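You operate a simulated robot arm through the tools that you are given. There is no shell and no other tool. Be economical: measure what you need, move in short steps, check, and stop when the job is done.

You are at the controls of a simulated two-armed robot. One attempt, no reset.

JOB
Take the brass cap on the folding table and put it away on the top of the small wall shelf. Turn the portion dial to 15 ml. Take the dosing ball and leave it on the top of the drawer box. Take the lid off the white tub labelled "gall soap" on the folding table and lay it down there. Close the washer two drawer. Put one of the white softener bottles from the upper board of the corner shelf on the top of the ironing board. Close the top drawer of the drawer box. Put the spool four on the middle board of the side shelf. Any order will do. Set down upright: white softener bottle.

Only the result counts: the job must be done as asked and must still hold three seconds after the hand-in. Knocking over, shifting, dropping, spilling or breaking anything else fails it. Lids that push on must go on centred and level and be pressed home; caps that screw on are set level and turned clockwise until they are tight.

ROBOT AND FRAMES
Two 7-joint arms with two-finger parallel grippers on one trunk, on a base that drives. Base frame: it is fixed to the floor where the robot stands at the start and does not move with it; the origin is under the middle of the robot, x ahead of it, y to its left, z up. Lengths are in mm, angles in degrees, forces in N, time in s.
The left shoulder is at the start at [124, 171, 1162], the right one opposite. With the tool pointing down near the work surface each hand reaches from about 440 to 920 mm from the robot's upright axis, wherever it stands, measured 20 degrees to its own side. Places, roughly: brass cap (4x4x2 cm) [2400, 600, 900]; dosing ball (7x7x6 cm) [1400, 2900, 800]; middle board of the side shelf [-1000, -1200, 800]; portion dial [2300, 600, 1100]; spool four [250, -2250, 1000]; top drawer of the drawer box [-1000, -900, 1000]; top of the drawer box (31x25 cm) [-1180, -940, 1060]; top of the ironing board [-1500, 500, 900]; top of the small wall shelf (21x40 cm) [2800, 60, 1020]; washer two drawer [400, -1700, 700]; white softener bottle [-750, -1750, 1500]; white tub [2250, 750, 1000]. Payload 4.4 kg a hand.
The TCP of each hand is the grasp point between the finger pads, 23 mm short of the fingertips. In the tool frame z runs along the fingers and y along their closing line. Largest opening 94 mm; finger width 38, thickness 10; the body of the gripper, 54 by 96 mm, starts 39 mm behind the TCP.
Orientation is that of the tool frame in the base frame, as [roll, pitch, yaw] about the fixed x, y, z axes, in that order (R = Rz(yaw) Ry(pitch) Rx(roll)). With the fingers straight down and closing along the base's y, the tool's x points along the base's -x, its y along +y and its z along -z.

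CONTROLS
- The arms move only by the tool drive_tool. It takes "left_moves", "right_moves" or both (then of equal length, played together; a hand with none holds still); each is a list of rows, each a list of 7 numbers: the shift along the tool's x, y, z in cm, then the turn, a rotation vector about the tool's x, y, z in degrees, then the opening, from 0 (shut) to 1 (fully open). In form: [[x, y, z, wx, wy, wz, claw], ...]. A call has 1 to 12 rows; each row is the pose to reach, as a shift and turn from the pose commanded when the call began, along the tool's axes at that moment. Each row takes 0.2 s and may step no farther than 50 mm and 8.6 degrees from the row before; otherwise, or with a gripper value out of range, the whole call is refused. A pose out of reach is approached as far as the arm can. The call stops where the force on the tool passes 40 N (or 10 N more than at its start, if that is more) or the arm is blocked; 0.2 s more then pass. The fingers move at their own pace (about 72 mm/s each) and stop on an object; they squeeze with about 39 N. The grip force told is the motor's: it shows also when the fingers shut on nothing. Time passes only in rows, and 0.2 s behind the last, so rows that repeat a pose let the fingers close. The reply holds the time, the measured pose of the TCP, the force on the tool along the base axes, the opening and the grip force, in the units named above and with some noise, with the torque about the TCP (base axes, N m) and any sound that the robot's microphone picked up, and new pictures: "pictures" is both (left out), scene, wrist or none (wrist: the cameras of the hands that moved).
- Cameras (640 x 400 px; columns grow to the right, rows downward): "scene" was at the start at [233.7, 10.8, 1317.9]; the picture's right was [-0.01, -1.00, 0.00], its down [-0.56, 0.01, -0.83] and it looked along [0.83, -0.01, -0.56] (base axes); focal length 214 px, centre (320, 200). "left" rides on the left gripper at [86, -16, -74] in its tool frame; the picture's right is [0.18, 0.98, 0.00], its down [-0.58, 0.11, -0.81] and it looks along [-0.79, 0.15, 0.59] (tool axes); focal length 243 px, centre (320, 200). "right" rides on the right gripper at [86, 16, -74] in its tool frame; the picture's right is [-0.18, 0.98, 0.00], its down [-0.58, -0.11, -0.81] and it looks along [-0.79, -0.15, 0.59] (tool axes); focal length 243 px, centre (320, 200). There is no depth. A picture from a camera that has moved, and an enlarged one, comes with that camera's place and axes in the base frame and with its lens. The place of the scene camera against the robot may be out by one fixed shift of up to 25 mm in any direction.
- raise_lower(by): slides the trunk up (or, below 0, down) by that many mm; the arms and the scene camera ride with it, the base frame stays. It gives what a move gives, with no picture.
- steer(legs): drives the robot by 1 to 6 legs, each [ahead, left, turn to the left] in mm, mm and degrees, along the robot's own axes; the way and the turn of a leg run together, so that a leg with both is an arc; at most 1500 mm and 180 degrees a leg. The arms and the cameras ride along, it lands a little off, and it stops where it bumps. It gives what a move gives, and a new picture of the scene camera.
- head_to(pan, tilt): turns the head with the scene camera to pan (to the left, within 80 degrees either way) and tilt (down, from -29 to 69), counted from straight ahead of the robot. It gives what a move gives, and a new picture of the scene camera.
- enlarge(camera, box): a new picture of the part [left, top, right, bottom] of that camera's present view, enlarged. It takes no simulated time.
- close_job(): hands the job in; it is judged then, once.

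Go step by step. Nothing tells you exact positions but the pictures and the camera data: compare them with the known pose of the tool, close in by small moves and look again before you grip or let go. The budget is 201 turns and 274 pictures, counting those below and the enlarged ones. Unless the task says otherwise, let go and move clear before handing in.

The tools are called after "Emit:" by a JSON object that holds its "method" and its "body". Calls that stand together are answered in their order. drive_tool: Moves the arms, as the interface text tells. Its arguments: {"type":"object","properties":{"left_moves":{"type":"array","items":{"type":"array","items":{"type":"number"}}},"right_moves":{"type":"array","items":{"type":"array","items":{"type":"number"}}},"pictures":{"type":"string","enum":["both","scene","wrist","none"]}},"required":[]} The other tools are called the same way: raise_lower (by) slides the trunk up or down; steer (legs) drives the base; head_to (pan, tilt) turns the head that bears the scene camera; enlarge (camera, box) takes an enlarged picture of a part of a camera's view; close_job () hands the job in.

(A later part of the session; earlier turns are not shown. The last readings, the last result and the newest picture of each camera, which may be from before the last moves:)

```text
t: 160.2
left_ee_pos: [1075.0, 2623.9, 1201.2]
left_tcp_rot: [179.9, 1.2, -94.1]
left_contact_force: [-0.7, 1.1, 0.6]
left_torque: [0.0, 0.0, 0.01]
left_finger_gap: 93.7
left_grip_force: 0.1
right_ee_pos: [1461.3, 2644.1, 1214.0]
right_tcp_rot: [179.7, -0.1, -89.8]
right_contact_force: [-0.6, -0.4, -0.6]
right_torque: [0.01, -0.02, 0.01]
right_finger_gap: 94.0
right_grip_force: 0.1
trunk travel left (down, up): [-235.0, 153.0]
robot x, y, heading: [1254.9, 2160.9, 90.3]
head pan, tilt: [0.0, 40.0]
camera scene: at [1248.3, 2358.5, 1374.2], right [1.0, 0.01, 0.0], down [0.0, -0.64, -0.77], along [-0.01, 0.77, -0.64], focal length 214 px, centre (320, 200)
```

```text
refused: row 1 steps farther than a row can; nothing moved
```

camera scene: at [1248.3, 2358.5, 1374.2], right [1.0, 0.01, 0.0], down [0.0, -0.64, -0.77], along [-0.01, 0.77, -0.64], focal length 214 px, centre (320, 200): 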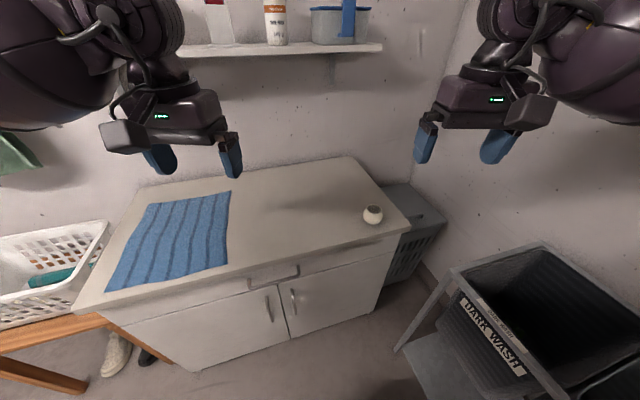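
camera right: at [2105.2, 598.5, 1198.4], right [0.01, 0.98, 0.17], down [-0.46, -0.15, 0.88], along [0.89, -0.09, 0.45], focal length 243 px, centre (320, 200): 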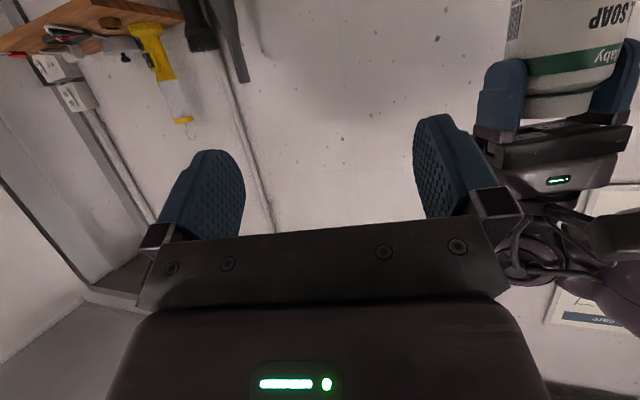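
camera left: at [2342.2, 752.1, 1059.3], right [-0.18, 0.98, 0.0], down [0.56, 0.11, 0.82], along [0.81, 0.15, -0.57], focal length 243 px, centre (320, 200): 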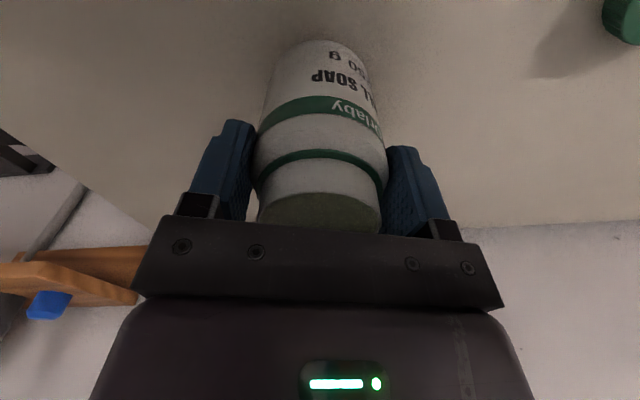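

Emit:
{"method": "drive_tool", "body": {"right_moves": [[-3.5, 1, 3, 0, 0, 0, 1], [-7, 2, 6, 0, 0, 0, 1], [-10.5, 3, 9, 0, 0, 0, 1], [-14, 4, 12, 0, 0, 0, 1], [-17, 4, 15, 0, 0, 0, 1]], "pictures": "wrist"}}

```text
t: 161.4
left_ee_pos: [1075.4, 2623.9, 1200.7]
left_tcp_rot: [179.9, 1.2, -94.2]
left_contact_force: [0.7, 0.0, 0.2]
left_torque: [-0.02, 0.0, 0.0]
left_finger_gap: 94.1
left_grip_force: 0.1
right_ee_pos: [1421.0, 2811.3, 1061.4]
right_tcp_rot: [179.6, 0.0, -89.8]
right_contact_force: [0.1, 0.8, 0.3]
right_torque: [0.01, -0.02, -0.01]
right_finger_gap: 93.8
right_grip_force: 0.1
trunk travel left (down, up): [-235.0, 153.0]
robot x, y, heading: [1260.4, 2162.6, 90.6]
head pan, tilt: [0.0, 40.0]
camera right: at [1405.2, 2725.2, 1136.3], right [-0.98, 0.18, 0.0], down [0.11, 0.58, 0.8], along [0.14, 0.79, -0.59], focal length 243 px, centre (320, 200)
```

right: 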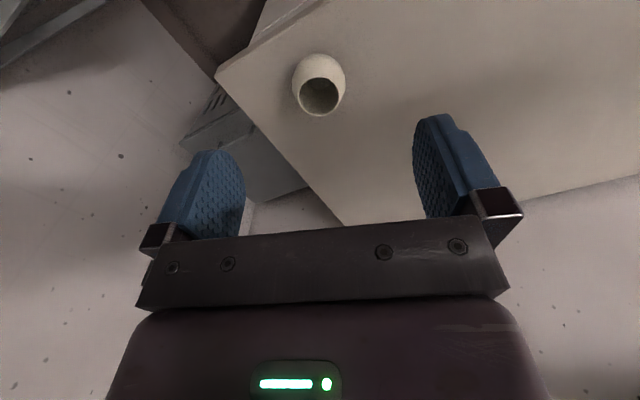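

Emit:
{"method": "drive_tool", "body": {"right_moves": [[-1.5, -0.3, 4, 0, 0, 0, 1], [-3.5, -0.5, 8, 0, 0, 0, 1]], "pictures": "wrist"}}

```text
t: 162.0
left_ee_pos: [1074.1, 2623.3, 1201.4]
left_tcp_rot: [180.0, 1.2, -94.2]
left_contact_force: [0.3, 1.2, 0.3]
left_torque: [0.0, -0.03, 0.01]
left_finger_gap: 94.0
left_grip_force: 0.1
right_ee_pos: [1424.5, 2847.2, 983.3]
right_tcp_rot: [179.7, 0.0, -89.8]
right_contact_force: [-0.3, 0.6, 0.6]
right_torque: [0.04, -0.01, -0.02]
right_finger_gap: 94.0
right_grip_force: 0.1
trunk travel left (down, up): [-235.0, 153.0]
robot x, y, heading: [1260.9, 2158.7, 90.5]
head pan, tilt: [0.0, 40.0]
camera right: at [1409.9, 2760.0, 1056.8], right [-0.98, 0.18, 0.01], down [0.11, 0.58, 0.81], along [0.14, 0.79, -0.59], focal length 243 px, centre (320, 200)
```

right: 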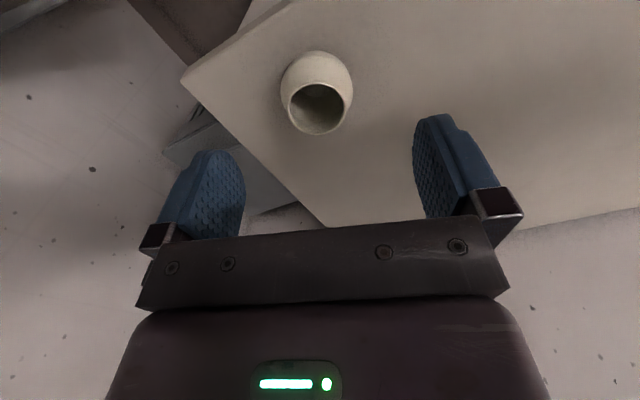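

The ball's centre works out near (1433, 2885, 835). Moving over and descending for another look.

Emit:
{"method": "drive_tool", "body": {"right_moves": [[-2, -0.4, 2.5, 0, 0, 0, 1], [-3.8, -0.9, 6, 0, 0, 0, 1]], "pictures": "wrist"}}

```text
t: 162.6
left_ee_pos: [1074.5, 2624.0, 1201.3]
left_tcp_rot: [179.9, 1.3, -94.0]
left_contact_force: [1.0, -0.5, -0.5]
left_torque: [0.02, -0.02, -0.02]
left_finger_gap: 93.9
left_grip_force: 0.2
right_ee_pos: [1432.0, 2885.5, 921.0]
right_tcp_rot: [179.8, 0.0, -89.7]
right_contact_force: [0.2, 1.0, 0.0]
right_torque: [-0.01, -0.02, 0.0]
right_finger_gap: 94.1
right_grip_force: 0.1
trunk travel left (down, up): [-235.0, 153.0]
robot x, y, heading: [1257.7, 2160.9, 90.5]
head pan, tilt: [0.0, 40.0]
camera right: at [1416.7, 2798.2, 995.6], right [-0.98, 0.18, 0.01], down [0.11, 0.58, 0.81], along [0.14, 0.79, -0.59], focal length 243 px, centre (320, 200)
```

right: 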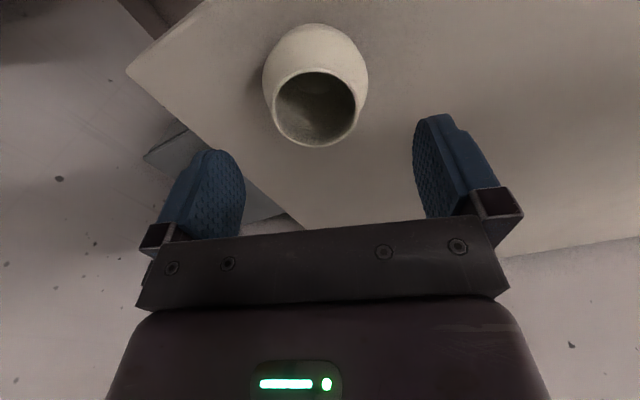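

Emit:
{"method": "drive_tool", "body": {"right_moves": [[0.2, -0.1, 3, 0, 0, 0, 1], [0.4, -0.2, 5.5, 0, 0, 0, 1]], "pictures": "wrist"}}

```text
t: 163.2
left_ee_pos: [1074.2, 2623.0, 1201.0]
left_tcp_rot: [179.9, 1.3, -94.2]
left_contact_force: [-0.3, -0.2, 0.5]
left_torque: [-0.02, 0.0, 0.0]
left_finger_gap: 94.0
left_grip_force: 0.1
right_ee_pos: [1435.2, 2881.8, 868.1]
right_tcp_rot: [179.6, 0.1, -89.6]
right_contact_force: [-0.7, -0.1, 0.1]
right_torque: [0.0, 0.01, 0.0]
right_finger_gap: 94.0
right_grip_force: 0.0
trunk travel left (down, up): [-235.0, 153.0]
robot x, y, heading: [1256.7, 2157.5, 90.5]
head pan, tilt: [0.0, 40.0]
camera right: at [1419.5, 2794.8, 942.4], right [-0.98, 0.18, 0.01], down [0.11, 0.58, 0.81], along [0.14, 0.79, -0.59], focal length 243 px, centre (320, 200)
```

right: 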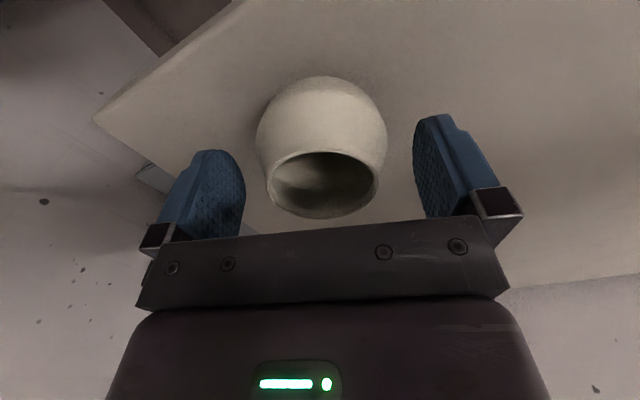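

Emit:
{"method": "drive_tool", "body": {"right_moves": [[0, 0, 1.5, 0, 0, 0, 1], [0, 0, 2.7, 0, 0, 0, 1], [0, 0, 2.7, 0, 0, 0, 0.7], [0, 0, 2.7, 0, 0, 0, 0.5], [0, 0, 2.7, 0, 0, 0, 0.5], [0, 0, 0.5, 0, 0, 0, 0.5], [0, 0, -3, 0, 0, 0, 0.5], [0, 0, -7, 0, 0, 0, 0.5]], "pictures": "wrist"}}

```text
t: 165.0
left_ee_pos: [1074.8, 2622.1, 1201.1]
left_tcp_rot: [179.9, 1.4, -94.1]
left_contact_force: [-0.8, -0.4, -0.8]
left_torque: [-0.01, 0.0, -0.02]
left_finger_gap: 93.8
left_grip_force: 0.1
right_ee_pos: [1433.1, 2881.0, 938.2]
right_tcp_rot: [179.7, 0.0, -89.9]
right_contact_force: [0.0, -1.0, -0.6]
right_torque: [-0.01, -0.02, -0.03]
right_finger_gap: 59.2
right_grip_force: 39.0
trunk travel left (down, up): [-235.0, 153.0]
robot x, y, heading: [1257.3, 2162.6, 90.4]
head pan, tilt: [0.0, 40.0]
camera right: at [1418.5, 2794.7, 1012.2], right [-0.98, 0.18, 0.01], down [0.11, 0.58, 0.81], along [0.14, 0.79, -0.59], focal length 243 px, centre (320, 200)
```

right: 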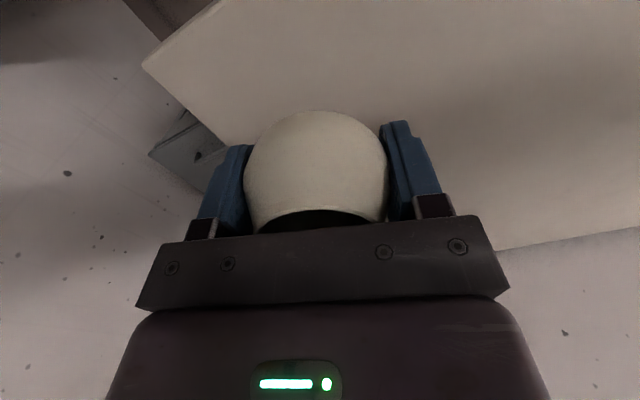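

Ball gripped. I'll lift, retract, and drive back through the room toward the drawer box.

Emit:
{"method": "drive_tool", "body": {"right_moves": [[1, 0, -5, 0, 0, 0, 0.5], [4, 0, -9, 0, 0, 0, 0.5], [8, 0, -12, 0, 0, 0, 0.5], [12, 0, -15, 0, 0, 0, 0.5], [16, 0, -18, 0, 0, 0, 0.5], [20, 0, -20, 0, 0, 0, 0.5], [23, -1, -22, 0, 0, 0, 0.5]], "pictures": "none"}}

Emit:
{"method": "steer", "body": {"legs": [[-1450, 0, 0], [0, 0, 129]]}}

Emit:
{"method": "head_to", "body": {"pan": 0, "tilt": 20}}

```text
refused: row 1 steps farther than a row can; nothing moved
```

```text
t: 177.6
left_ee_pos: [1017.3, 272.7, 1201.6]
left_tcp_rot: [179.9, 1.1, 35.9]
left_contact_force: [-0.5, 0.0, 0.6]
left_torque: [-0.05, 0.01, 0.0]
left_finger_gap: 93.9
left_grip_force: 0.0
right_ee_pos: [587.4, 381.5, 938.6]
right_tcp_rot: [179.7, -0.1, 40.3]
right_contact_force: [-0.9, -0.4, -0.4]
right_torque: [0.01, -0.02, 0.01]
right_finger_gap: 59.7
right_grip_force: 38.6
trunk travel left (down, up): [-235.0, 153.0]
robot x, y, heading: [1253.9, 712.3, -139.9]
head pan, tilt: [0.0, 40.0]
camera scene: at [1105.2, 600.6, 1374.2], right [-0.65, 0.76, 0.0], down [0.49, 0.42, -0.77], along [-0.58, -0.5, -0.64], focal length 214 px, centre (320, 200)
```

scene: 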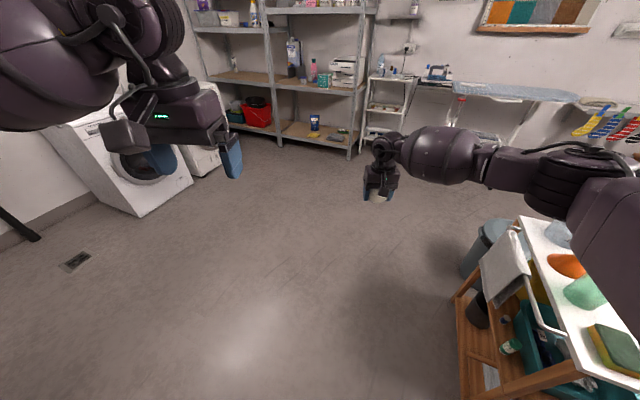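

```text
t: 178.4
left_ee_pos: [1016.6, 272.1, 1202.2]
left_tcp_rot: [179.9, 1.1, 36.0]
left_contact_force: [-0.8, 0.1, -0.9]
left_torque: [-0.02, 0.0, -0.02]
left_finger_gap: 94.2
left_grip_force: 0.0
right_ee_pos: [588.1, 380.6, 937.6]
right_tcp_rot: [179.7, -0.1, 40.3]
right_contact_force: [0.3, 0.2, -0.4]
right_torque: [0.01, 0.0, 0.0]
right_finger_gap: 59.8
right_grip_force: 38.9
trunk travel left (down, up): [-235.0, 153.0]
robot x, y, heading: [1256.8, 708.6, -139.5]
head pan, tilt: [0.0, 20.0]
camera scene: at [1099.0, 595.4, 1405.6], right [-0.65, 0.76, 0.0], down [0.26, 0.22, -0.94], along [-0.71, -0.61, -0.34], focal length 214 px, centre (320, 200)
```

scene: 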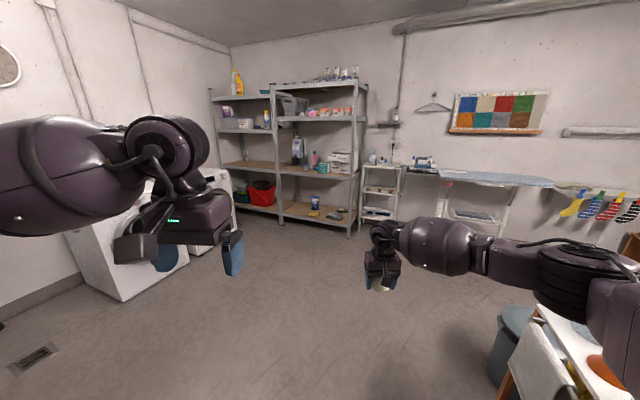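

The retraction had been refused so the arm swept extended; nothing reported contact. I'll retract now and check the cart.

Emit:
{"method": "drive_tool", "body": {"right_moves": [[1, 0, -4, 0, 0, 0, 0.5], [4, 0, -7, 0, 0, 0, 0.5], [8, 0, -9, 0, 0, 0, 0.5], [12, 0, -11, 0, 0, 0, 0.5], [16, 0, -13, 0, 0, 0, 0.5], [20, 0, -15, 0, 0, 0, 0.5], [23, -1, -18, 0, 0, 0, 0.5]], "pictures": "none"}}

Emit:
{"method": "head_to", "body": {"pan": -45, "tilt": 35}}

```text
t: 180.0
left_ee_pos: [1017.1, 272.4, 1202.8]
left_tcp_rot: [179.9, 1.3, 35.9]
left_contact_force: [0.9, 0.7, 0.3]
left_torque: [0.01, 0.03, 0.0]
left_finger_gap: 94.0
left_grip_force: 0.0
right_ee_pos: [755.9, 542.4, 1119.6]
right_tcp_rot: [179.6, 0.0, 40.2]
right_contact_force: [-0.8, 0.1, -0.3]
right_torque: [-0.01, 0.01, 0.01]
right_finger_gap: 59.4
right_grip_force: 39.0
trunk travel left (down, up): [-235.0, 153.0]
robot x, y, heading: [1252.5, 710.4, -139.5]
head pan, tilt: [0.0, 20.0]
```

```text
t: 181.2
left_ee_pos: [1016.9, 271.6, 1201.8]
left_tcp_rot: [179.9, 1.1, 35.9]
left_contact_force: [0.0, -0.8, 0.0]
left_torque: [0.03, 0.01, -0.02]
left_finger_gap: 94.0
left_grip_force: 0.1
right_ee_pos: [755.1, 538.0, 1119.0]
right_tcp_rot: [179.8, -0.1, 40.4]
right_contact_force: [0.4, 0.5, 0.3]
right_torque: [-0.01, 0.0, -0.02]
right_finger_gap: 59.7
right_grip_force: 39.2
trunk travel left (down, up): [-235.0, 153.0]
robot x, y, heading: [1254.4, 709.5, -139.6]
head pan, tilt: [-45.0, 35.0]
camera scene: at [1082.0, 662.7, 1381.8], right [0.08, 1.0, 0.0], down [0.57, -0.05, -0.82], along [-0.82, 0.06, -0.57], focal length 214 px, centre (320, 200)
```

scene: 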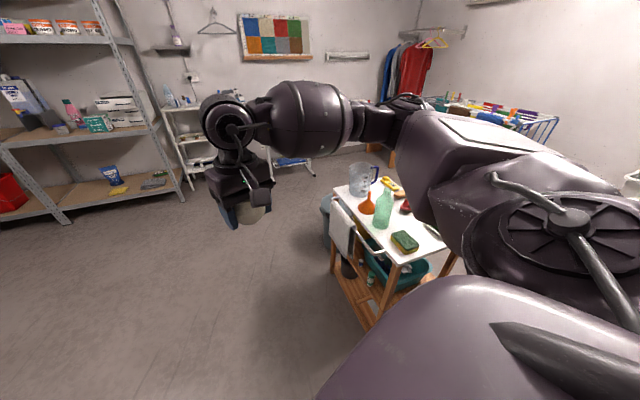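

The cart items are all upright. Driving across toward the shelves.

Emit:
{"method": "steer", "body": {"legs": [[1500, 0, 0]]}}

Emit:
{"method": "head_to", "body": {"pan": 0, "tilt": 20}}

```text
t: 188.6
left_ee_pos: [-117.1, -697.9, 1201.9]
left_tcp_rot: [179.8, 1.2, 36.0]
left_contact_force: [-0.3, 0.3, -0.7]
left_torque: [0.02, 0.0, -0.02]
left_finger_gap: 93.9
left_grip_force: 0.1
right_ee_pos: [-380.9, -431.6, 1119.2]
right_tcp_rot: [179.7, -0.1, 40.4]
right_contact_force: [-0.3, 0.0, -0.7]
right_torque: [0.03, 0.01, 0.0]
right_finger_gap: 59.6
right_grip_force: 38.6
trunk travel left (down, up): [-235.0, 153.0]
robot x, y, heading: [114.5, -261.5, -139.6]
head pan, tilt: [-45.0, 35.0]
camera scene: at [-53.3, -307.3, 1381.8], right [0.08, 1.0, 0.0], down [0.57, -0.04, -0.82], along [-0.82, 0.06, -0.57], focal length 214 px, centre (320, 200)
```

scene: 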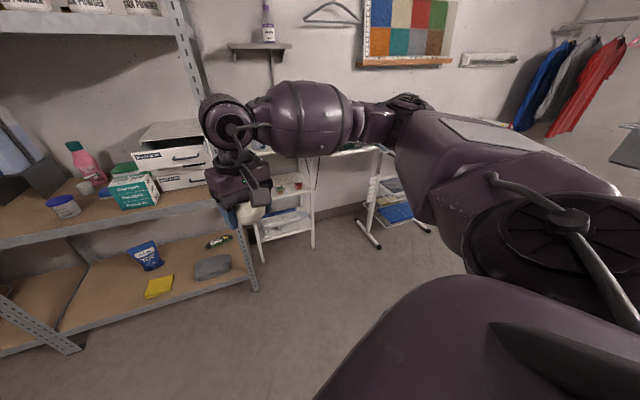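

```text
t: 189.7
left_ee_pos: [-117.1, -698.0, 1203.7]
left_tcp_rot: [179.9, 1.2, 36.0]
left_contact_force: [0.0, -0.1, -0.7]
left_torque: [-0.01, 0.02, 0.01]
left_finger_gap: 94.0
left_grip_force: 0.1
right_ee_pos: [-380.0, -431.3, 1119.9]
right_tcp_rot: [179.7, 0.0, 40.5]
right_contact_force: [-0.3, -0.3, -1.0]
right_torque: [-0.01, 0.02, 0.0]
right_finger_gap: 59.6
right_grip_force: 39.1
trunk travel left (down, up): [-235.0, 153.0]
robot x, y, heading: [121.5, -258.2, -139.3]
head pan, tilt: [0.0, 20.0]
camera scene: at [-36.2, -374.4, 1405.6], right [-0.65, 0.76, 0.0], down [0.26, 0.22, -0.94], along [-0.71, -0.61, -0.34], focal length 214 px, centre (320, 200)
```

scene: 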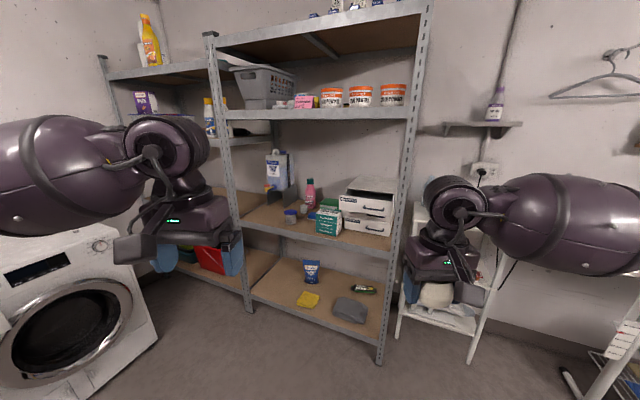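

I see the shelves clearly: the drawer box is on the middle board's right end. Zooming in.

Emit:
{"method": "enlarge", "body": {"camera": "scene", "box": [256, 130, 416, 230]}}

Emit:
{"method": "enlarge", "body": {"camera": "scene", "box": [90, 60, 282, 180]}}

```text
4.00 times, centred on (336, 180) of scene
camera zoom: at [-36.2, -374.4, 1405.6], right [-0.65, 0.76, 0.0], down [0.26, 0.22, -0.94], along [-0.71, -0.61, -0.34], focal length 858 px, centre (256, 280)
```

zoom: 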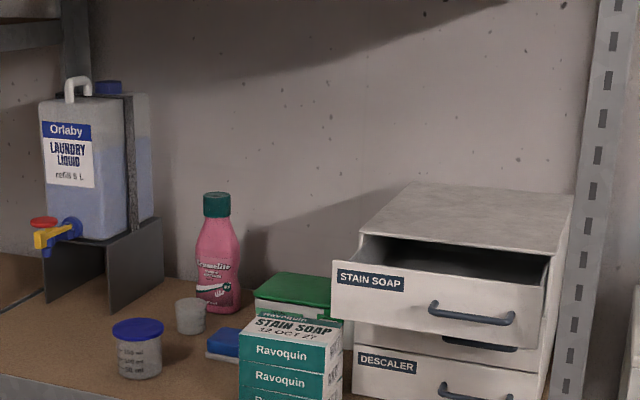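

```text
3.33 times, centred on (186, 120) of scene
camera zoom: at [-36.2, -374.4, 1405.6], right [-0.65, 0.76, 0.0], down [0.26, 0.22, -0.94], along [-0.71, -0.61, -0.34], focal length 715 px, centre (767, 467)
```

zoom: 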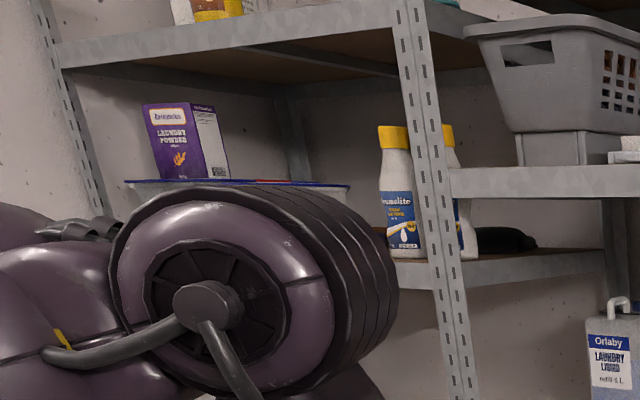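

The top drawer ("stain soap") is open about 95 mm. I'll position to face the box (heading ≈196°) and push the drawer shut with the left hand first.

Emit:
{"method": "steer", "body": {"legs": [[500, -50, 0], [0, 0, -24.7]]}}

Emit:
{"method": "head_to", "body": {"pan": 0, "tilt": 30}}

```text
t: 193.9
left_ee_pos: [-692.9, -843.8, 1202.4]
left_tcp_rot: [179.9, 1.2, 11.2]
left_contact_force: [0.3, 0.0, 0.9]
left_torque: [-0.02, -0.01, 0.02]
left_finger_gap: 94.0
left_grip_force: 0.0
right_ee_pos: [-819.0, -492.8, 1118.1]
right_tcp_rot: [179.8, -0.1, 15.6]
right_contact_force: [0.0, -0.6, -0.5]
right_torque: [-0.02, 0.05, -0.01]
right_finger_gap: 59.8
right_grip_force: 39.2
trunk travel left (down, up): [-235.0, 153.0]
robot x, y, heading: [-297.1, -545.0, -164.4]
head pan, tilt: [0.0, 20.0]
camera scene: at [-489.7, -587.1, 1405.7], right [-0.27, 0.96, 0.0], down [0.33, 0.09, -0.94], along [-0.9, -0.26, -0.34], focal length 214 px, centre (320, 200)
```

scene: 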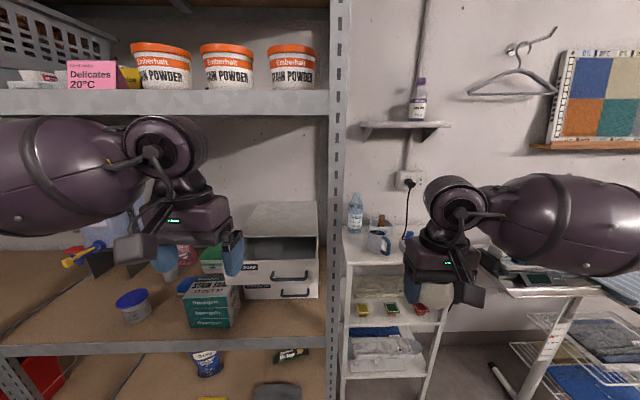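

```text
t: 194.6
left_ee_pos: [-693.1, -846.5, 1202.7]
left_tcp_rot: [179.9, 1.2, 11.3]
left_contact_force: [0.0, 0.1, 0.8]
left_torque: [0.03, 0.01, 0.04]
left_finger_gap: 94.1
left_grip_force: 0.0
right_ee_pos: [-819.9, -492.3, 1118.6]
right_tcp_rot: [179.7, -0.1, 15.6]
right_contact_force: [0.3, -0.2, 0.0]
right_torque: [-0.02, 0.02, 0.0]
right_finger_gap: 59.7
right_grip_force: 39.8
trunk travel left (down, up): [-235.0, 153.0]
robot x, y, heading: [-292.8, -545.4, -164.3]
head pan, tilt: [0.0, 30.0]
camera scene: at [-487.0, -587.0, 1389.6], right [-0.27, 0.96, 0.0], down [0.48, 0.14, -0.87], along [-0.83, -0.23, -0.5], focal length 214 px, centre (320, 200)
```

scene: 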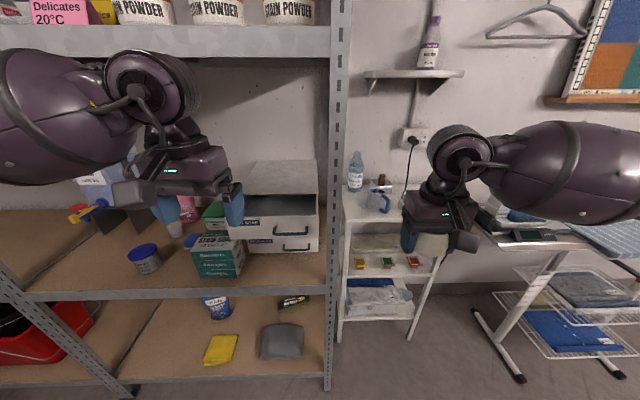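

Emit:
{"method": "enlarge", "body": {"camera": "scene", "box": [180, 140, 340, 240]}}

Emit:
{"method": "drive_tool", "body": {"left_moves": [[0, 0, 1, 0, -8, 0, 0.3], [0, 0, 2, 0, -16, 0, 0], [0, 0, 3, 0, -24, 0, 0], [0, 0, 4, 0, -30, 0, 0]], "pictures": "wrist"}}

```text
4.00 times, centred on (260, 190) of scene
camera zoom: at [-487.0, -587.0, 1389.6], right [-0.27, 0.96, 0.0], down [0.48, 0.14, -0.87], along [-0.83, -0.23, -0.5], focal length 858 px, centre (560, 240)
```

zoom: 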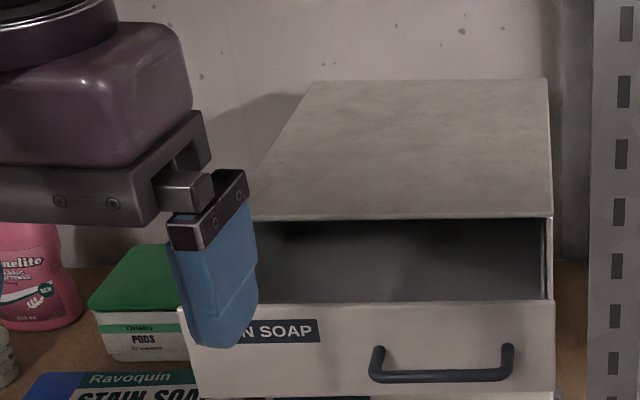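

```text
t: 195.6
left_ee_pos: [-692.6, -846.2, 1162.1]
left_tcp_rot: [179.9, 31.3, 11.1]
left_contact_force: [0.3, 0.8, 0.2]
left_torque: [0.02, 0.03, 0.01]
left_finger_gap: 0.0
left_grip_force: 39.3
right_ee_pos: [-819.5, -492.9, 1118.0]
right_tcp_rot: [179.7, -0.1, 15.5]
right_contact_force: [-0.6, -1.6, 0.1]
right_torque: [-0.01, 0.0, -0.02]
right_finger_gap: 59.6
right_grip_force: 39.3
trunk travel left (down, up): [-235.0, 153.0]
robot x, y, heading: [-293.1, -547.1, -164.2]
head pan, tilt: [0.0, 30.0]
camera left: at [-586.1, -808.1, 1180.2], right [0.34, -0.93, -0.09], down [-0.05, -0.12, 0.99], along [-0.94, -0.34, -0.09], focal length 243 px, centre (320, 200)
```

left: 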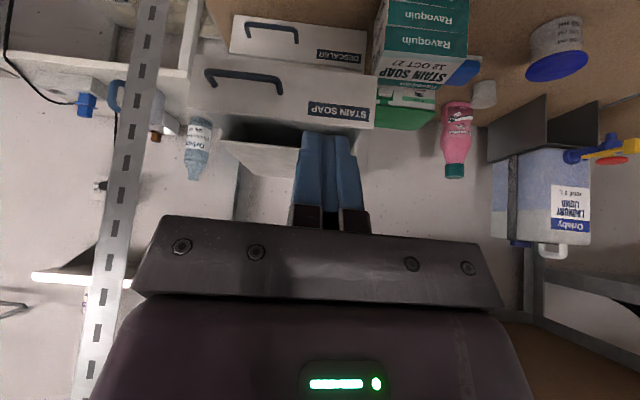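

I'll move the closed, tilted left fingers to just before the drawer face.

Emit:
{"method": "drive_tool", "body": {"left_moves": [[-1.4, -0.1, 4.2, 0, 0, 0, 0], [-2.8, -0.2, 8.4, 0, 0, 0, 0], [-4.2, -0.3, 12.6, 0, 0, 0, 0], [-5.6, -0.4, 16.6, 0, 0, 0, 0], [-6.7, -0.55, 20.3, 0, 0, 0, 0]], "pictures": "both"}}

```text
t: 196.8
left_ee_pos: [-857.8, -872.1, 1023.2]
left_tcp_rot: [179.9, 31.2, 11.2]
left_contact_force: [-0.1, -0.8, -0.2]
left_torque: [0.0, 0.04, -0.01]
left_finger_gap: 0.0
left_grip_force: 39.3
right_ee_pos: [-820.1, -492.8, 1118.6]
right_tcp_rot: [179.7, -0.2, 15.6]
right_contact_force: [-0.6, 0.7, 0.1]
right_torque: [-0.01, -0.04, 0.0]
right_finger_gap: 59.3
right_grip_force: 39.2
trunk travel left (down, up): [-235.0, 153.0]
robot x, y, heading: [-295.4, -544.8, -164.5]
head pan, tilt: [0.0, 30.0]
camera scene: at [-487.9, -586.9, 1389.4], right [-0.27, 0.96, 0.0], down [0.48, 0.14, -0.87], along [-0.83, -0.23, -0.5], focal length 214 px, centre (320, 200)
camera left: at [-749.3, -833.4, 1040.8], right [0.34, -0.93, -0.09], down [-0.06, -0.12, 0.99], along [-0.94, -0.34, -0.09], focal length 243 px, centre (320, 200)
```

scene: 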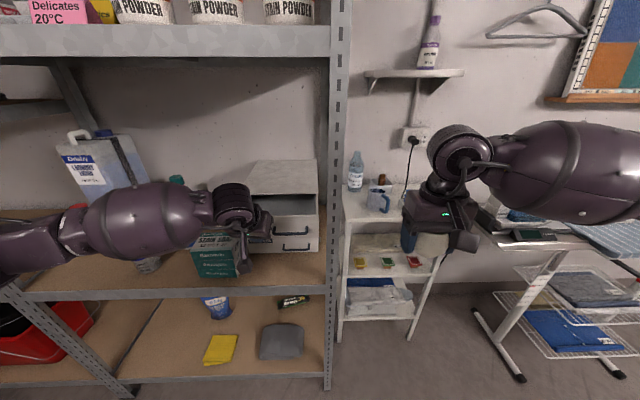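
left: 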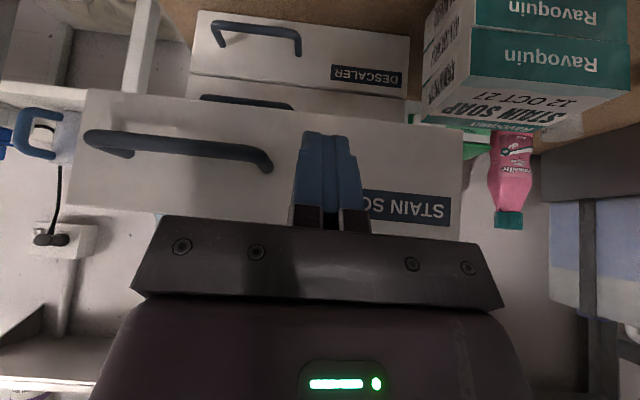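

Emit:
{"method": "drive_tool", "body": {"left_moves": [[-2.55, 0.26, 1.55, 0, 0, 0, 0], [-5.1, 0.52, 3.1, 0, 0, 0, 0], [-6.8, 0.69, 4.14, 0, 0, 0, 0], [-8.5, 0.86, 5.18, 0, 0, 0, 0], [-10.2, 1.03, 6.2, 0, 0, 0, 0], [-11.05, 1.1, 6.7, 0, 0, 0, 0]], "pictures": "both"}}

```text
t: 198.2
left_ee_pos: [-979.2, -907.5, 1023.3]
left_tcp_rot: [179.9, 31.3, 11.0]
left_contact_force: [0.3, 0.4, 0.5]
left_torque: [0.01, 0.0, -0.01]
left_finger_gap: 0.0
left_grip_force: 39.0
right_ee_pos: [-820.2, -492.6, 1118.1]
right_tcp_rot: [179.7, -0.2, 15.7]
right_contact_force: [-0.7, 0.3, -0.3]
right_torque: [-0.02, -0.01, 0.0]
right_finger_gap: 59.6
right_grip_force: 39.0
trunk travel left (down, up): [-235.0, 153.0]
robot x, y, heading: [-296.8, -548.6, -164.0]
head pan, tilt: [0.0, 30.0]
camera scene: at [-487.1, -586.9, 1389.6], right [-0.27, 0.96, 0.0], down [0.48, 0.14, -0.87], along [-0.83, -0.23, -0.5], focal length 214 px, centre (320, 200)
camera left: at [-872.8, -869.4, 1042.0], right [0.34, -0.93, -0.09], down [-0.06, -0.12, 0.99], along [-0.94, -0.34, -0.09], focal length 243 px, centre (320, 200)
```

scene: 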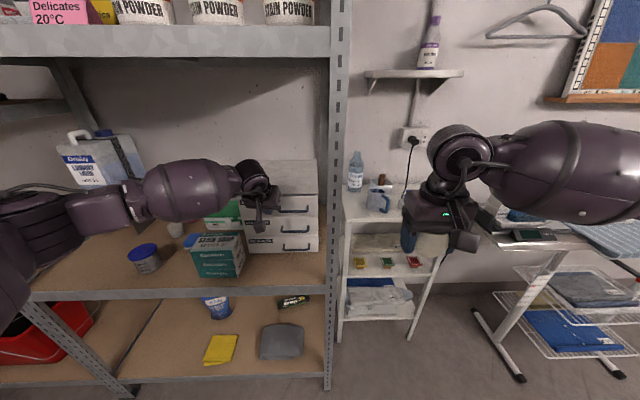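
left: 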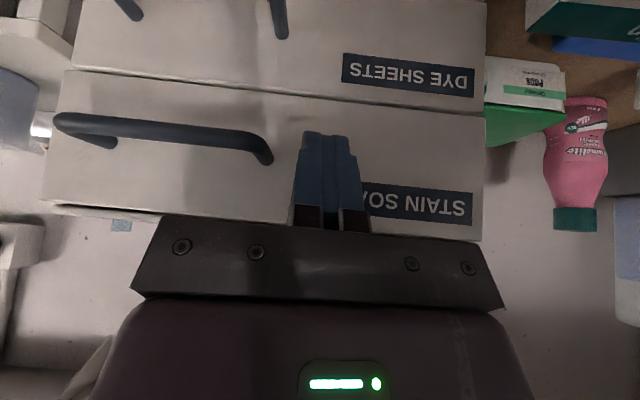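

Almost closed; continuing until it is firmly shut.

Emit:
{"method": "drive_tool", "body": {"left_moves": [[-0.85, 0.09, 0.52, 0, 0, 0, 0], [-1.7, 0.17, 1.04, 0, 0, 0, 0], [-2.2, 0.22, 1.35, 0, 0, 0, 0], [-2.7, 0.27, 1.65, 0, 0, 0, 0], [-3.2, 0.32, 1.95, 0, 0, 0, 0]], "pictures": "wrist"}}

Emit:
{"method": "enlarge", "body": {"camera": "scene", "box": [200, 140, 344, 260]}}

```text
t: 198.7
left_ee_pos: [-983.6, -907.3, 1022.0]
left_tcp_rot: [180.0, 30.6, 11.0]
left_contact_force: [26.8, 6.8, 9.3]
left_torque: [-0.22, -0.12, 0.06]
left_finger_gap: 0.0
left_grip_force: 39.0
right_ee_pos: [-815.9, -492.9, 1120.4]
right_tcp_rot: [179.7, 0.1, 15.7]
right_contact_force: [-0.3, -0.7, -0.1]
right_torque: [0.01, 0.02, -0.01]
right_finger_gap: 59.7
right_grip_force: 38.5
trunk travel left (down, up): [-235.0, 153.0]
robot x, y, heading: [-294.2, -549.0, -164.2]
head pan, tilt: [0.0, 30.0]
stopped in row 2 (left hand): the force on the tool passed its limit at 55 N (the readings are from after the stop); the commanded pose is now the measured one
camera left: at [-875.8, -869.9, 1042.2], right [0.34, -0.93, -0.09], down [-0.07, -0.12, 0.99], along [-0.94, -0.33, -0.11], focal length 243 px, centre (320, 200)
```

left: 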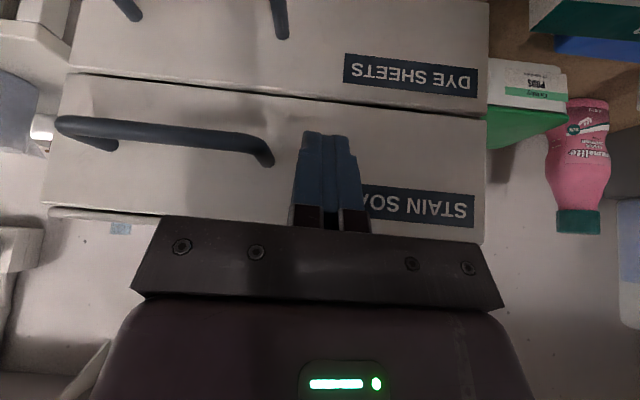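

```text
3.33 times, centred on (272, 200) of scene
camera zoom: at [-481.6, -586.0, 1390.5], right [-0.27, 0.96, 0.0], down [0.48, 0.14, -0.87], along [-0.83, -0.24, -0.5], focal length 715 px, centre (480, 200)
```

zoom: 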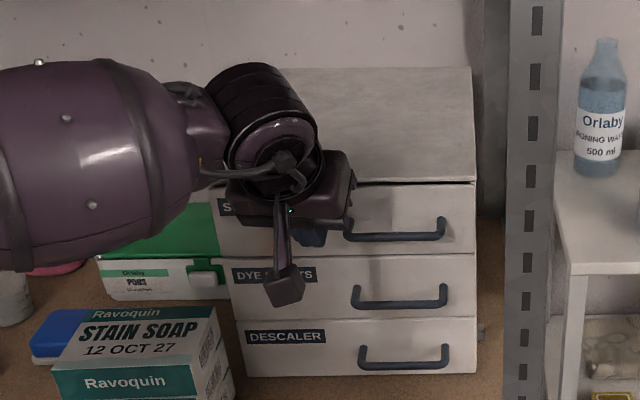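

Drawer shut. Withdrawing the left hand back and up, straightening it.

Emit:
{"method": "drive_tool", "body": {"left_moves": [[3.4, -0.3, -2.1, 0, 0, 0, 0], [6.8, -0.7, -4.2, 0, 0, 0, 0], [10.2, -1, -6.2, 0, 0, 0, 0], [13.6, -1.4, -8.3, 0, 0, 0, 0], [15, -1.4, -12.5, 0, 8, 0, 0.3], [15, -1.4, -17, 0, 16, 0, 0.6], [15, -1.4, -20, 0, 24, 0, 1], [15, -1.4, -22, 0, 30, 0, 1]], "pictures": "scene"}}

Emit:
{"method": "enlarge", "body": {"camera": "scene", "box": [200, 100, 360, 200]}}

```text
t: 200.5
left_ee_pos: [-753.2, -849.6, 1132.3]
left_tcp_rot: [179.9, 0.5, 11.0]
left_contact_force: [-0.2, -0.7, -0.5]
left_torque: [0.01, 0.03, 0.01]
left_finger_gap: 94.5
left_grip_force: 0.0
right_ee_pos: [-818.9, -493.2, 1118.4]
right_tcp_rot: [179.6, -0.1, 15.5]
right_contact_force: [0.0, 1.0, -0.5]
right_torque: [0.0, -0.01, -0.01]
right_finger_gap: 59.7
right_grip_force: 38.8
trunk travel left (down, up): [-235.0, 153.0]
robot x, y, heading: [-294.4, -550.6, -164.1]
head pan, tilt: [0.0, 30.0]
camera scene: at [-486.0, -586.9, 1389.6], right [-0.27, 0.96, 0.0], down [0.48, 0.14, -0.87], along [-0.83, -0.24, -0.5], focal length 214 px, centre (320, 200)
```

scene: 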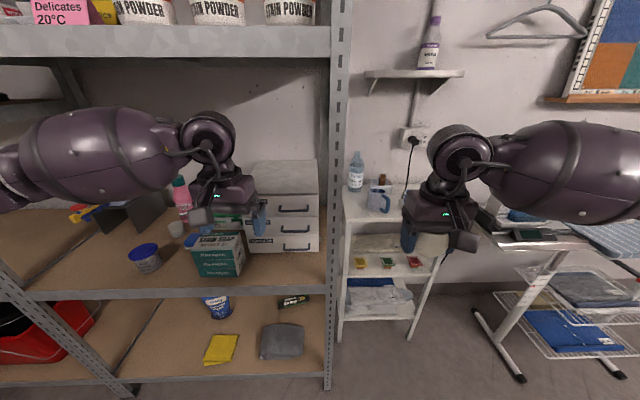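

```text
4.00 times, centred on (280, 150) of scene
camera zoom: at [-486.0, -586.9, 1389.6], right [-0.27, 0.96, 0.0], down [0.48, 0.14, -0.87], along [-0.83, -0.24, -0.5], focal length 858 px, centre (480, 400)
```

zoom: 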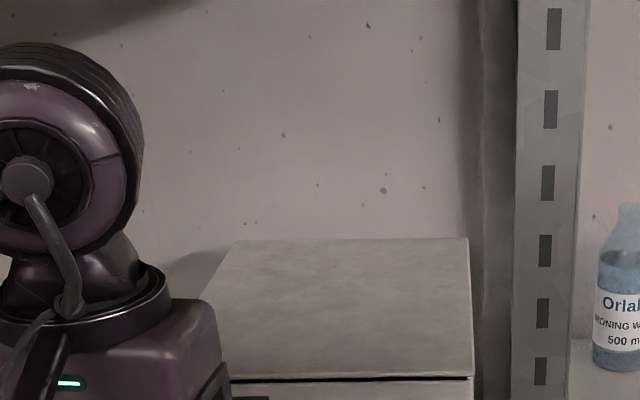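

I'll retract both hands, then shift the base left and ahead so the right arm can reach over the box top.

Emit:
{"method": "drive_tool", "body": {"right_moves": [[4, 0, 0, 0, 0, 0, 0.5], [7, 1, 0, 0, 0, 0, 0.5], [9, 2, -1, 0, 0, 0, 0.5], [11, 3, -2, 0, 0, 0, 0.5]], "left_moves": [[3, 1, -2, 0, 0, 0, 1], [5, 2, -4, 0, 0, 0, 1], [6, 2, -6, 0, 0, 0, 1], [6, 2, -8, 0, 0, 0, 1]], "pictures": "none"}}

Emit:
{"method": "steer", "body": {"legs": [[0, 190, 0], [160, 0, 0]]}}

```text
t: 201.5
left_ee_pos: [-689.5, -857.4, 1213.0]
left_tcp_rot: [179.9, 0.5, 11.1]
left_contact_force: [-1.3, -0.8, 0.0]
left_torque: [0.01, 0.03, 0.01]
left_finger_gap: 94.0
left_grip_force: 0.1
right_ee_pos: [-706.6, -492.2, 1138.7]
right_tcp_rot: [179.7, -0.1, 15.7]
right_contact_force: [-0.1, 0.0, -0.8]
right_torque: [0.0, -0.05, 0.02]
right_finger_gap: 59.4
right_grip_force: 38.8
trunk travel left (down, up): [-235.0, 153.0]
robot x, y, heading: [-295.2, -546.0, -164.1]
head pan, tilt: [0.0, 30.0]
```

```text
t: 204.8
left_ee_pos: [-784.9, -1084.9, 1208.1]
left_tcp_rot: [179.8, 0.2, 11.2]
left_contact_force: [0.0, 0.4, -0.1]
left_torque: [-0.01, 0.0, -0.02]
left_finger_gap: 94.1
left_grip_force: 0.1
right_ee_pos: [-802.8, -720.3, 1138.3]
right_tcp_rot: [179.7, -0.2, 15.9]
right_contact_force: [0.2, -1.2, -0.2]
right_torque: [-0.02, 0.03, 0.0]
right_finger_gap: 59.8
right_grip_force: 39.2
trunk travel left (down, up): [-235.0, 153.0]
robot x, y, heading: [-396.3, -772.0, -163.9]
head pan, tilt: [0.0, 30.0]
camera scene: at [-583.8, -813.7, 1389.1], right [-0.28, 0.96, 0.0], down [0.48, 0.14, -0.87], along [-0.83, -0.24, -0.5], focal length 214 px, centre (320, 200)
```

scene: 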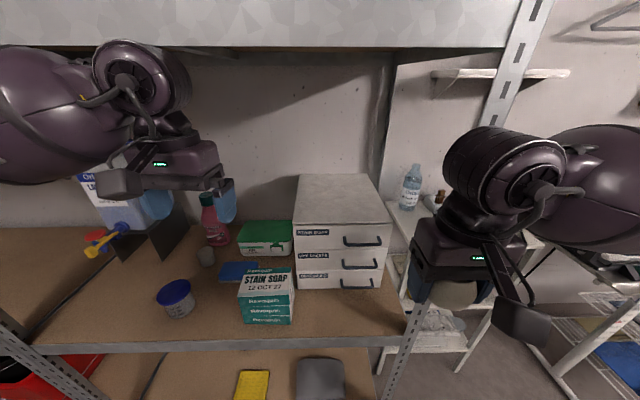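

The forearm might brush the upright from here, so I'll shift the base 210 mm left to approach the box straight with the right arm.

Emit:
{"method": "steer", "body": {"legs": [[0, 210, 0]]}}

Emit:
{"method": "drive_tool", "body": {"right_moves": [[-4, -2, -1, 0, 0, 0, 0.5], [-8, -4, -2, 0, 0, 0, 0.5], [-12, -5, -2, 0, 0, 0, 0.5], [-16, -5, -2, 0, 0, 0, 0.5]], "pictures": "both"}}

```text
t: 207.3
left_ee_pos: [-726.5, -1283.7, 1206.7]
left_tcp_rot: [179.3, -0.3, 11.4]
left_contact_force: [0.1, -0.5, 0.3]
left_torque: [0.02, 0.02, 0.04]
left_finger_gap: 94.0
left_grip_force: 0.0
right_ee_pos: [-748.0, -920.7, 1136.9]
right_tcp_rot: [179.4, -0.1, 16.3]
right_contact_force: [0.6, -0.7, -0.4]
right_torque: [0.0, 0.01, -0.02]
right_finger_gap: 59.2
right_grip_force: 38.9
trunk travel left (down, up): [-235.0, 153.0]
robot x, y, heading: [-329.5, -973.0, -163.7]
head pan, tilt: [0.0, 30.0]
camera scene: at [-527.2, -1013.1, 1389.4], right [-0.28, 0.96, 0.0], down [0.48, 0.14, -0.87], along [-0.83, -0.25, -0.5], focal length 214 px, centre (320, 200)
```

scene: 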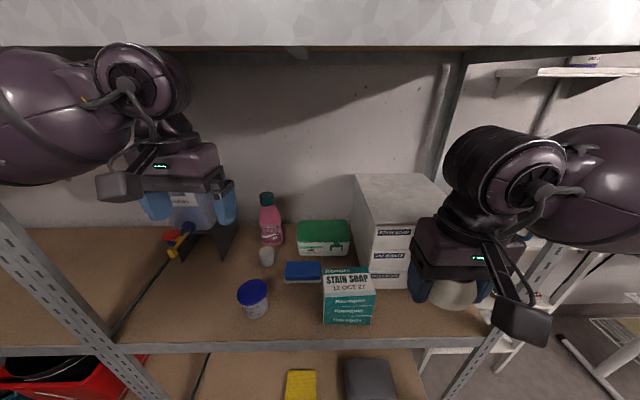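

```text
t: 208.3
left_ee_pos: [-723.0, -1286.0, 1207.0]
left_tcp_rot: [179.5, 0.0, 11.2]
left_contact_force: [-0.4, -0.6, 0.6]
left_torque: [-0.01, 0.02, -0.02]
left_finger_gap: 93.9
left_grip_force: 0.1
right_ee_pos: [-912.3, -918.1, 1158.6]
right_tcp_rot: [179.8, 0.0, 16.2]
right_contact_force: [0.0, -0.2, -0.2]
right_torque: [0.0, -0.01, 0.02]
right_finger_gap: 59.3
right_grip_force: 39.1
trunk travel left (down, up): [-235.0, 153.0]
robot x, y, heading: [-331.9, -971.0, -163.9]
head pan, tilt: [0.0, 30.0]
camera scene: at [-522.1, -1015.5, 1390.1], right [-0.28, 0.96, 0.0], down [0.48, 0.14, -0.87], along [-0.83, -0.24, -0.5], focal length 214 px, centre (320, 200)
camera right: at [-824.5, -909.4, 1233.3], right [0.1, -1.0, 0.0], down [-0.59, -0.05, 0.81], along [-0.8, -0.08, -0.59], focal length 243 px, centre (320, 200)
```

scene: 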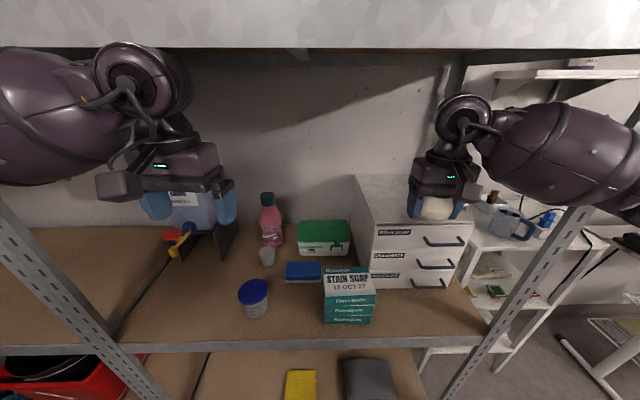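
right: 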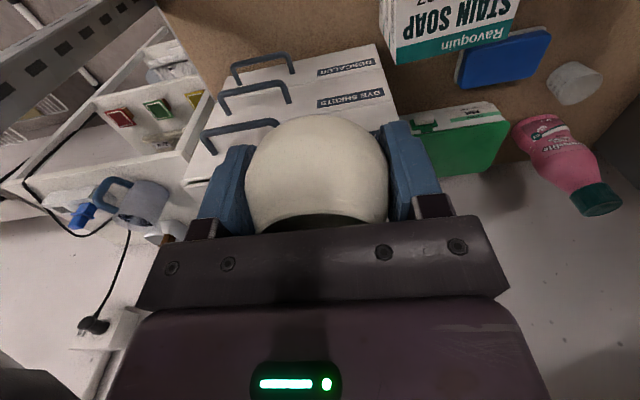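

Let me check the right forearm's clearance to the upright by panning the head right.

Emit:
{"method": "head_to", "body": {"pan": -45, "tilt": 30}}

```text
t: 209.4
left_ee_pos: [-721.1, -1286.0, 1208.3]
left_tcp_rot: [179.4, 0.0, 11.2]
left_contact_force: [0.1, 0.2, -0.5]
left_torque: [0.0, 0.04, 0.01]
left_finger_gap: 94.2
left_grip_force: 0.1
right_ee_pos: [-912.1, -918.2, 1160.0]
right_tcp_rot: [179.7, 0.0, 16.2]
right_contact_force: [-0.4, 0.5, -0.2]
right_torque: [0.0, 0.01, -0.03]
right_finger_gap: 59.7
right_grip_force: 39.2
trunk travel left (down, up): [-235.0, 153.0]
robot x, y, heading: [-336.4, -975.3, -163.7]
head pan, tilt: [-45.0, 30.0]
camera scene: at [-514.4, -945.8, 1390.0], right [0.48, 0.88, 0.0], down [0.44, -0.24, -0.87], along [-0.76, 0.41, -0.5], focal length 214 px, centre (320, 200)
```

scene: 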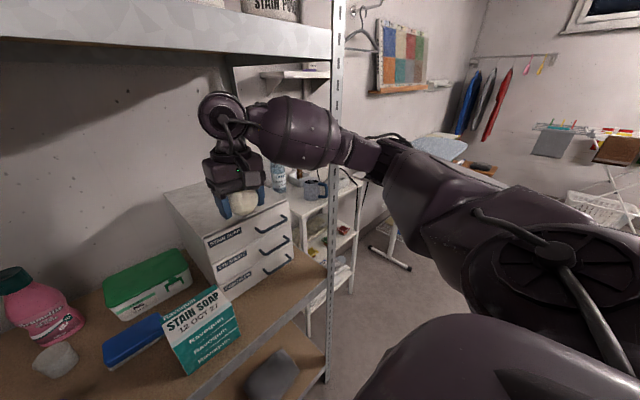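

The forearm would come close to the upright. I'll retract, move the base further left and turn it right so the arm comes in from the left side.

Emit:
{"method": "drive_tool", "body": {"right_moves": [[4, 0, -1, 0, 0, 0, 0.5], [8, 0, -2, 0, 0, 0, 0.5], [12, 0, -2, 0, 0, 0, 0.5], [15, 0, -2, 0, 0, 0, 0.5]], "left_moves": [[2, 0, 0, 0, 0, 0, 1], [4, 0, 0, 0, 0, 0, 1], [6, 0, 0, 0, 0, 0, 1], [7, 0, 0, 0, 0, 0, 1]], "pictures": "none"}}

Emit:
{"method": "steer", "body": {"legs": [[0, 230, 0], [0, 0, -20], [60, 0, 0]]}}

Emit:
{"method": "head_to", "body": {"pan": -15, "tilt": 30}}

```text
t: 210.4
left_ee_pos: [-655.9, -1274.0, 1208.3]
left_tcp_rot: [179.5, 0.0, 11.2]
left_contact_force: [0.5, 0.7, 0.3]
left_torque: [-0.03, 0.0, 0.02]
left_finger_gap: 93.8
left_grip_force: 0.1
right_ee_pos: [-770.2, -877.9, 1177.9]
right_tcp_rot: [179.7, -0.2, 16.2]
right_contact_force: [-0.8, 0.0, 0.2]
right_torque: [0.01, 0.0, -0.01]
right_finger_gap: 59.6
right_grip_force: 39.5
trunk travel left (down, up): [-235.0, 153.0]
robot x, y, heading: [-334.8, -974.9, -163.5]
head pan, tilt: [-45.0, 30.0]
```

```text
t: 213.9
left_ee_pos: [-602.4, -1439.7, 1216.5]
left_tcp_rot: [178.2, 2.7, 0.8]
left_contact_force: [0.4, -0.1, 0.3]
left_torque: [0.0, -0.02, 0.03]
left_finger_gap: 94.1
left_grip_force: 0.0
right_ee_pos: [-645.9, -1018.8, 1184.8]
right_tcp_rot: [179.7, 1.1, 5.3]
right_contact_force: [0.3, -0.4, 0.0]
right_torque: [-0.04, 0.0, -0.01]
right_finger_gap: 59.8
right_grip_force: 39.1
trunk travel left (down, up): [-235.0, 153.0]
robot x, y, heading: [-257.8, -1199.3, -174.6]
head pan, tilt: [-45.0, 30.0]
stopped in leg 2: the robot was blocked; the commanded pose is now the measured one
camera scene: at [-412.3, -1137.3, 1392.8], right [0.64, 0.77, -0.01], down [0.37, -0.32, -0.87], along [-0.68, 0.55, -0.49], focal length 214 px, centre (320, 200)
```

scene: 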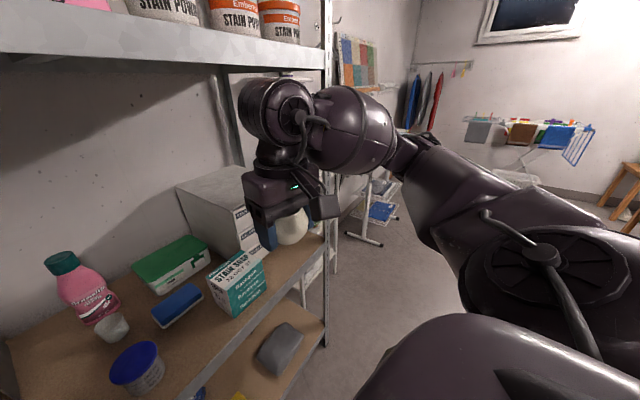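

```text
t: 214.9
left_ee_pos: [-602.6, -1438.7, 1216.0]
left_tcp_rot: [178.3, 2.6, 0.6]
left_contact_force: [0.4, -0.1, -0.7]
left_torque: [0.02, -0.03, 0.02]
left_finger_gap: 94.1
left_grip_force: 0.0
right_ee_pos: [-645.6, -1018.6, 1187.2]
right_tcp_rot: [-180.0, 1.3, 5.1]
right_contact_force: [0.3, -0.1, -0.1]
right_torque: [-0.02, 0.03, -0.01]
right_finger_gap: 59.4
right_grip_force: 38.7
trunk travel left (down, up): [-235.0, 153.0]
robot x, y, heading: [-258.2, -1194.4, -174.5]
head pan, tilt: [-15.0, 30.0]
camera scene: at [-430.4, -1180.0, 1393.8], right [0.17, 0.99, 0.0], down [0.47, -0.08, -0.88], along [-0.86, 0.15, -0.48], focal length 214 px, centre (320, 200)
```

scene: 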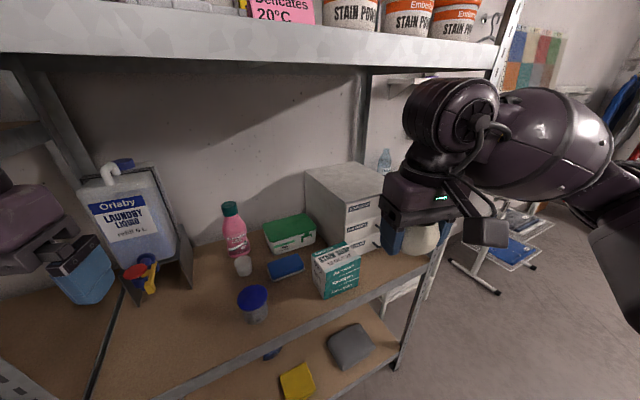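

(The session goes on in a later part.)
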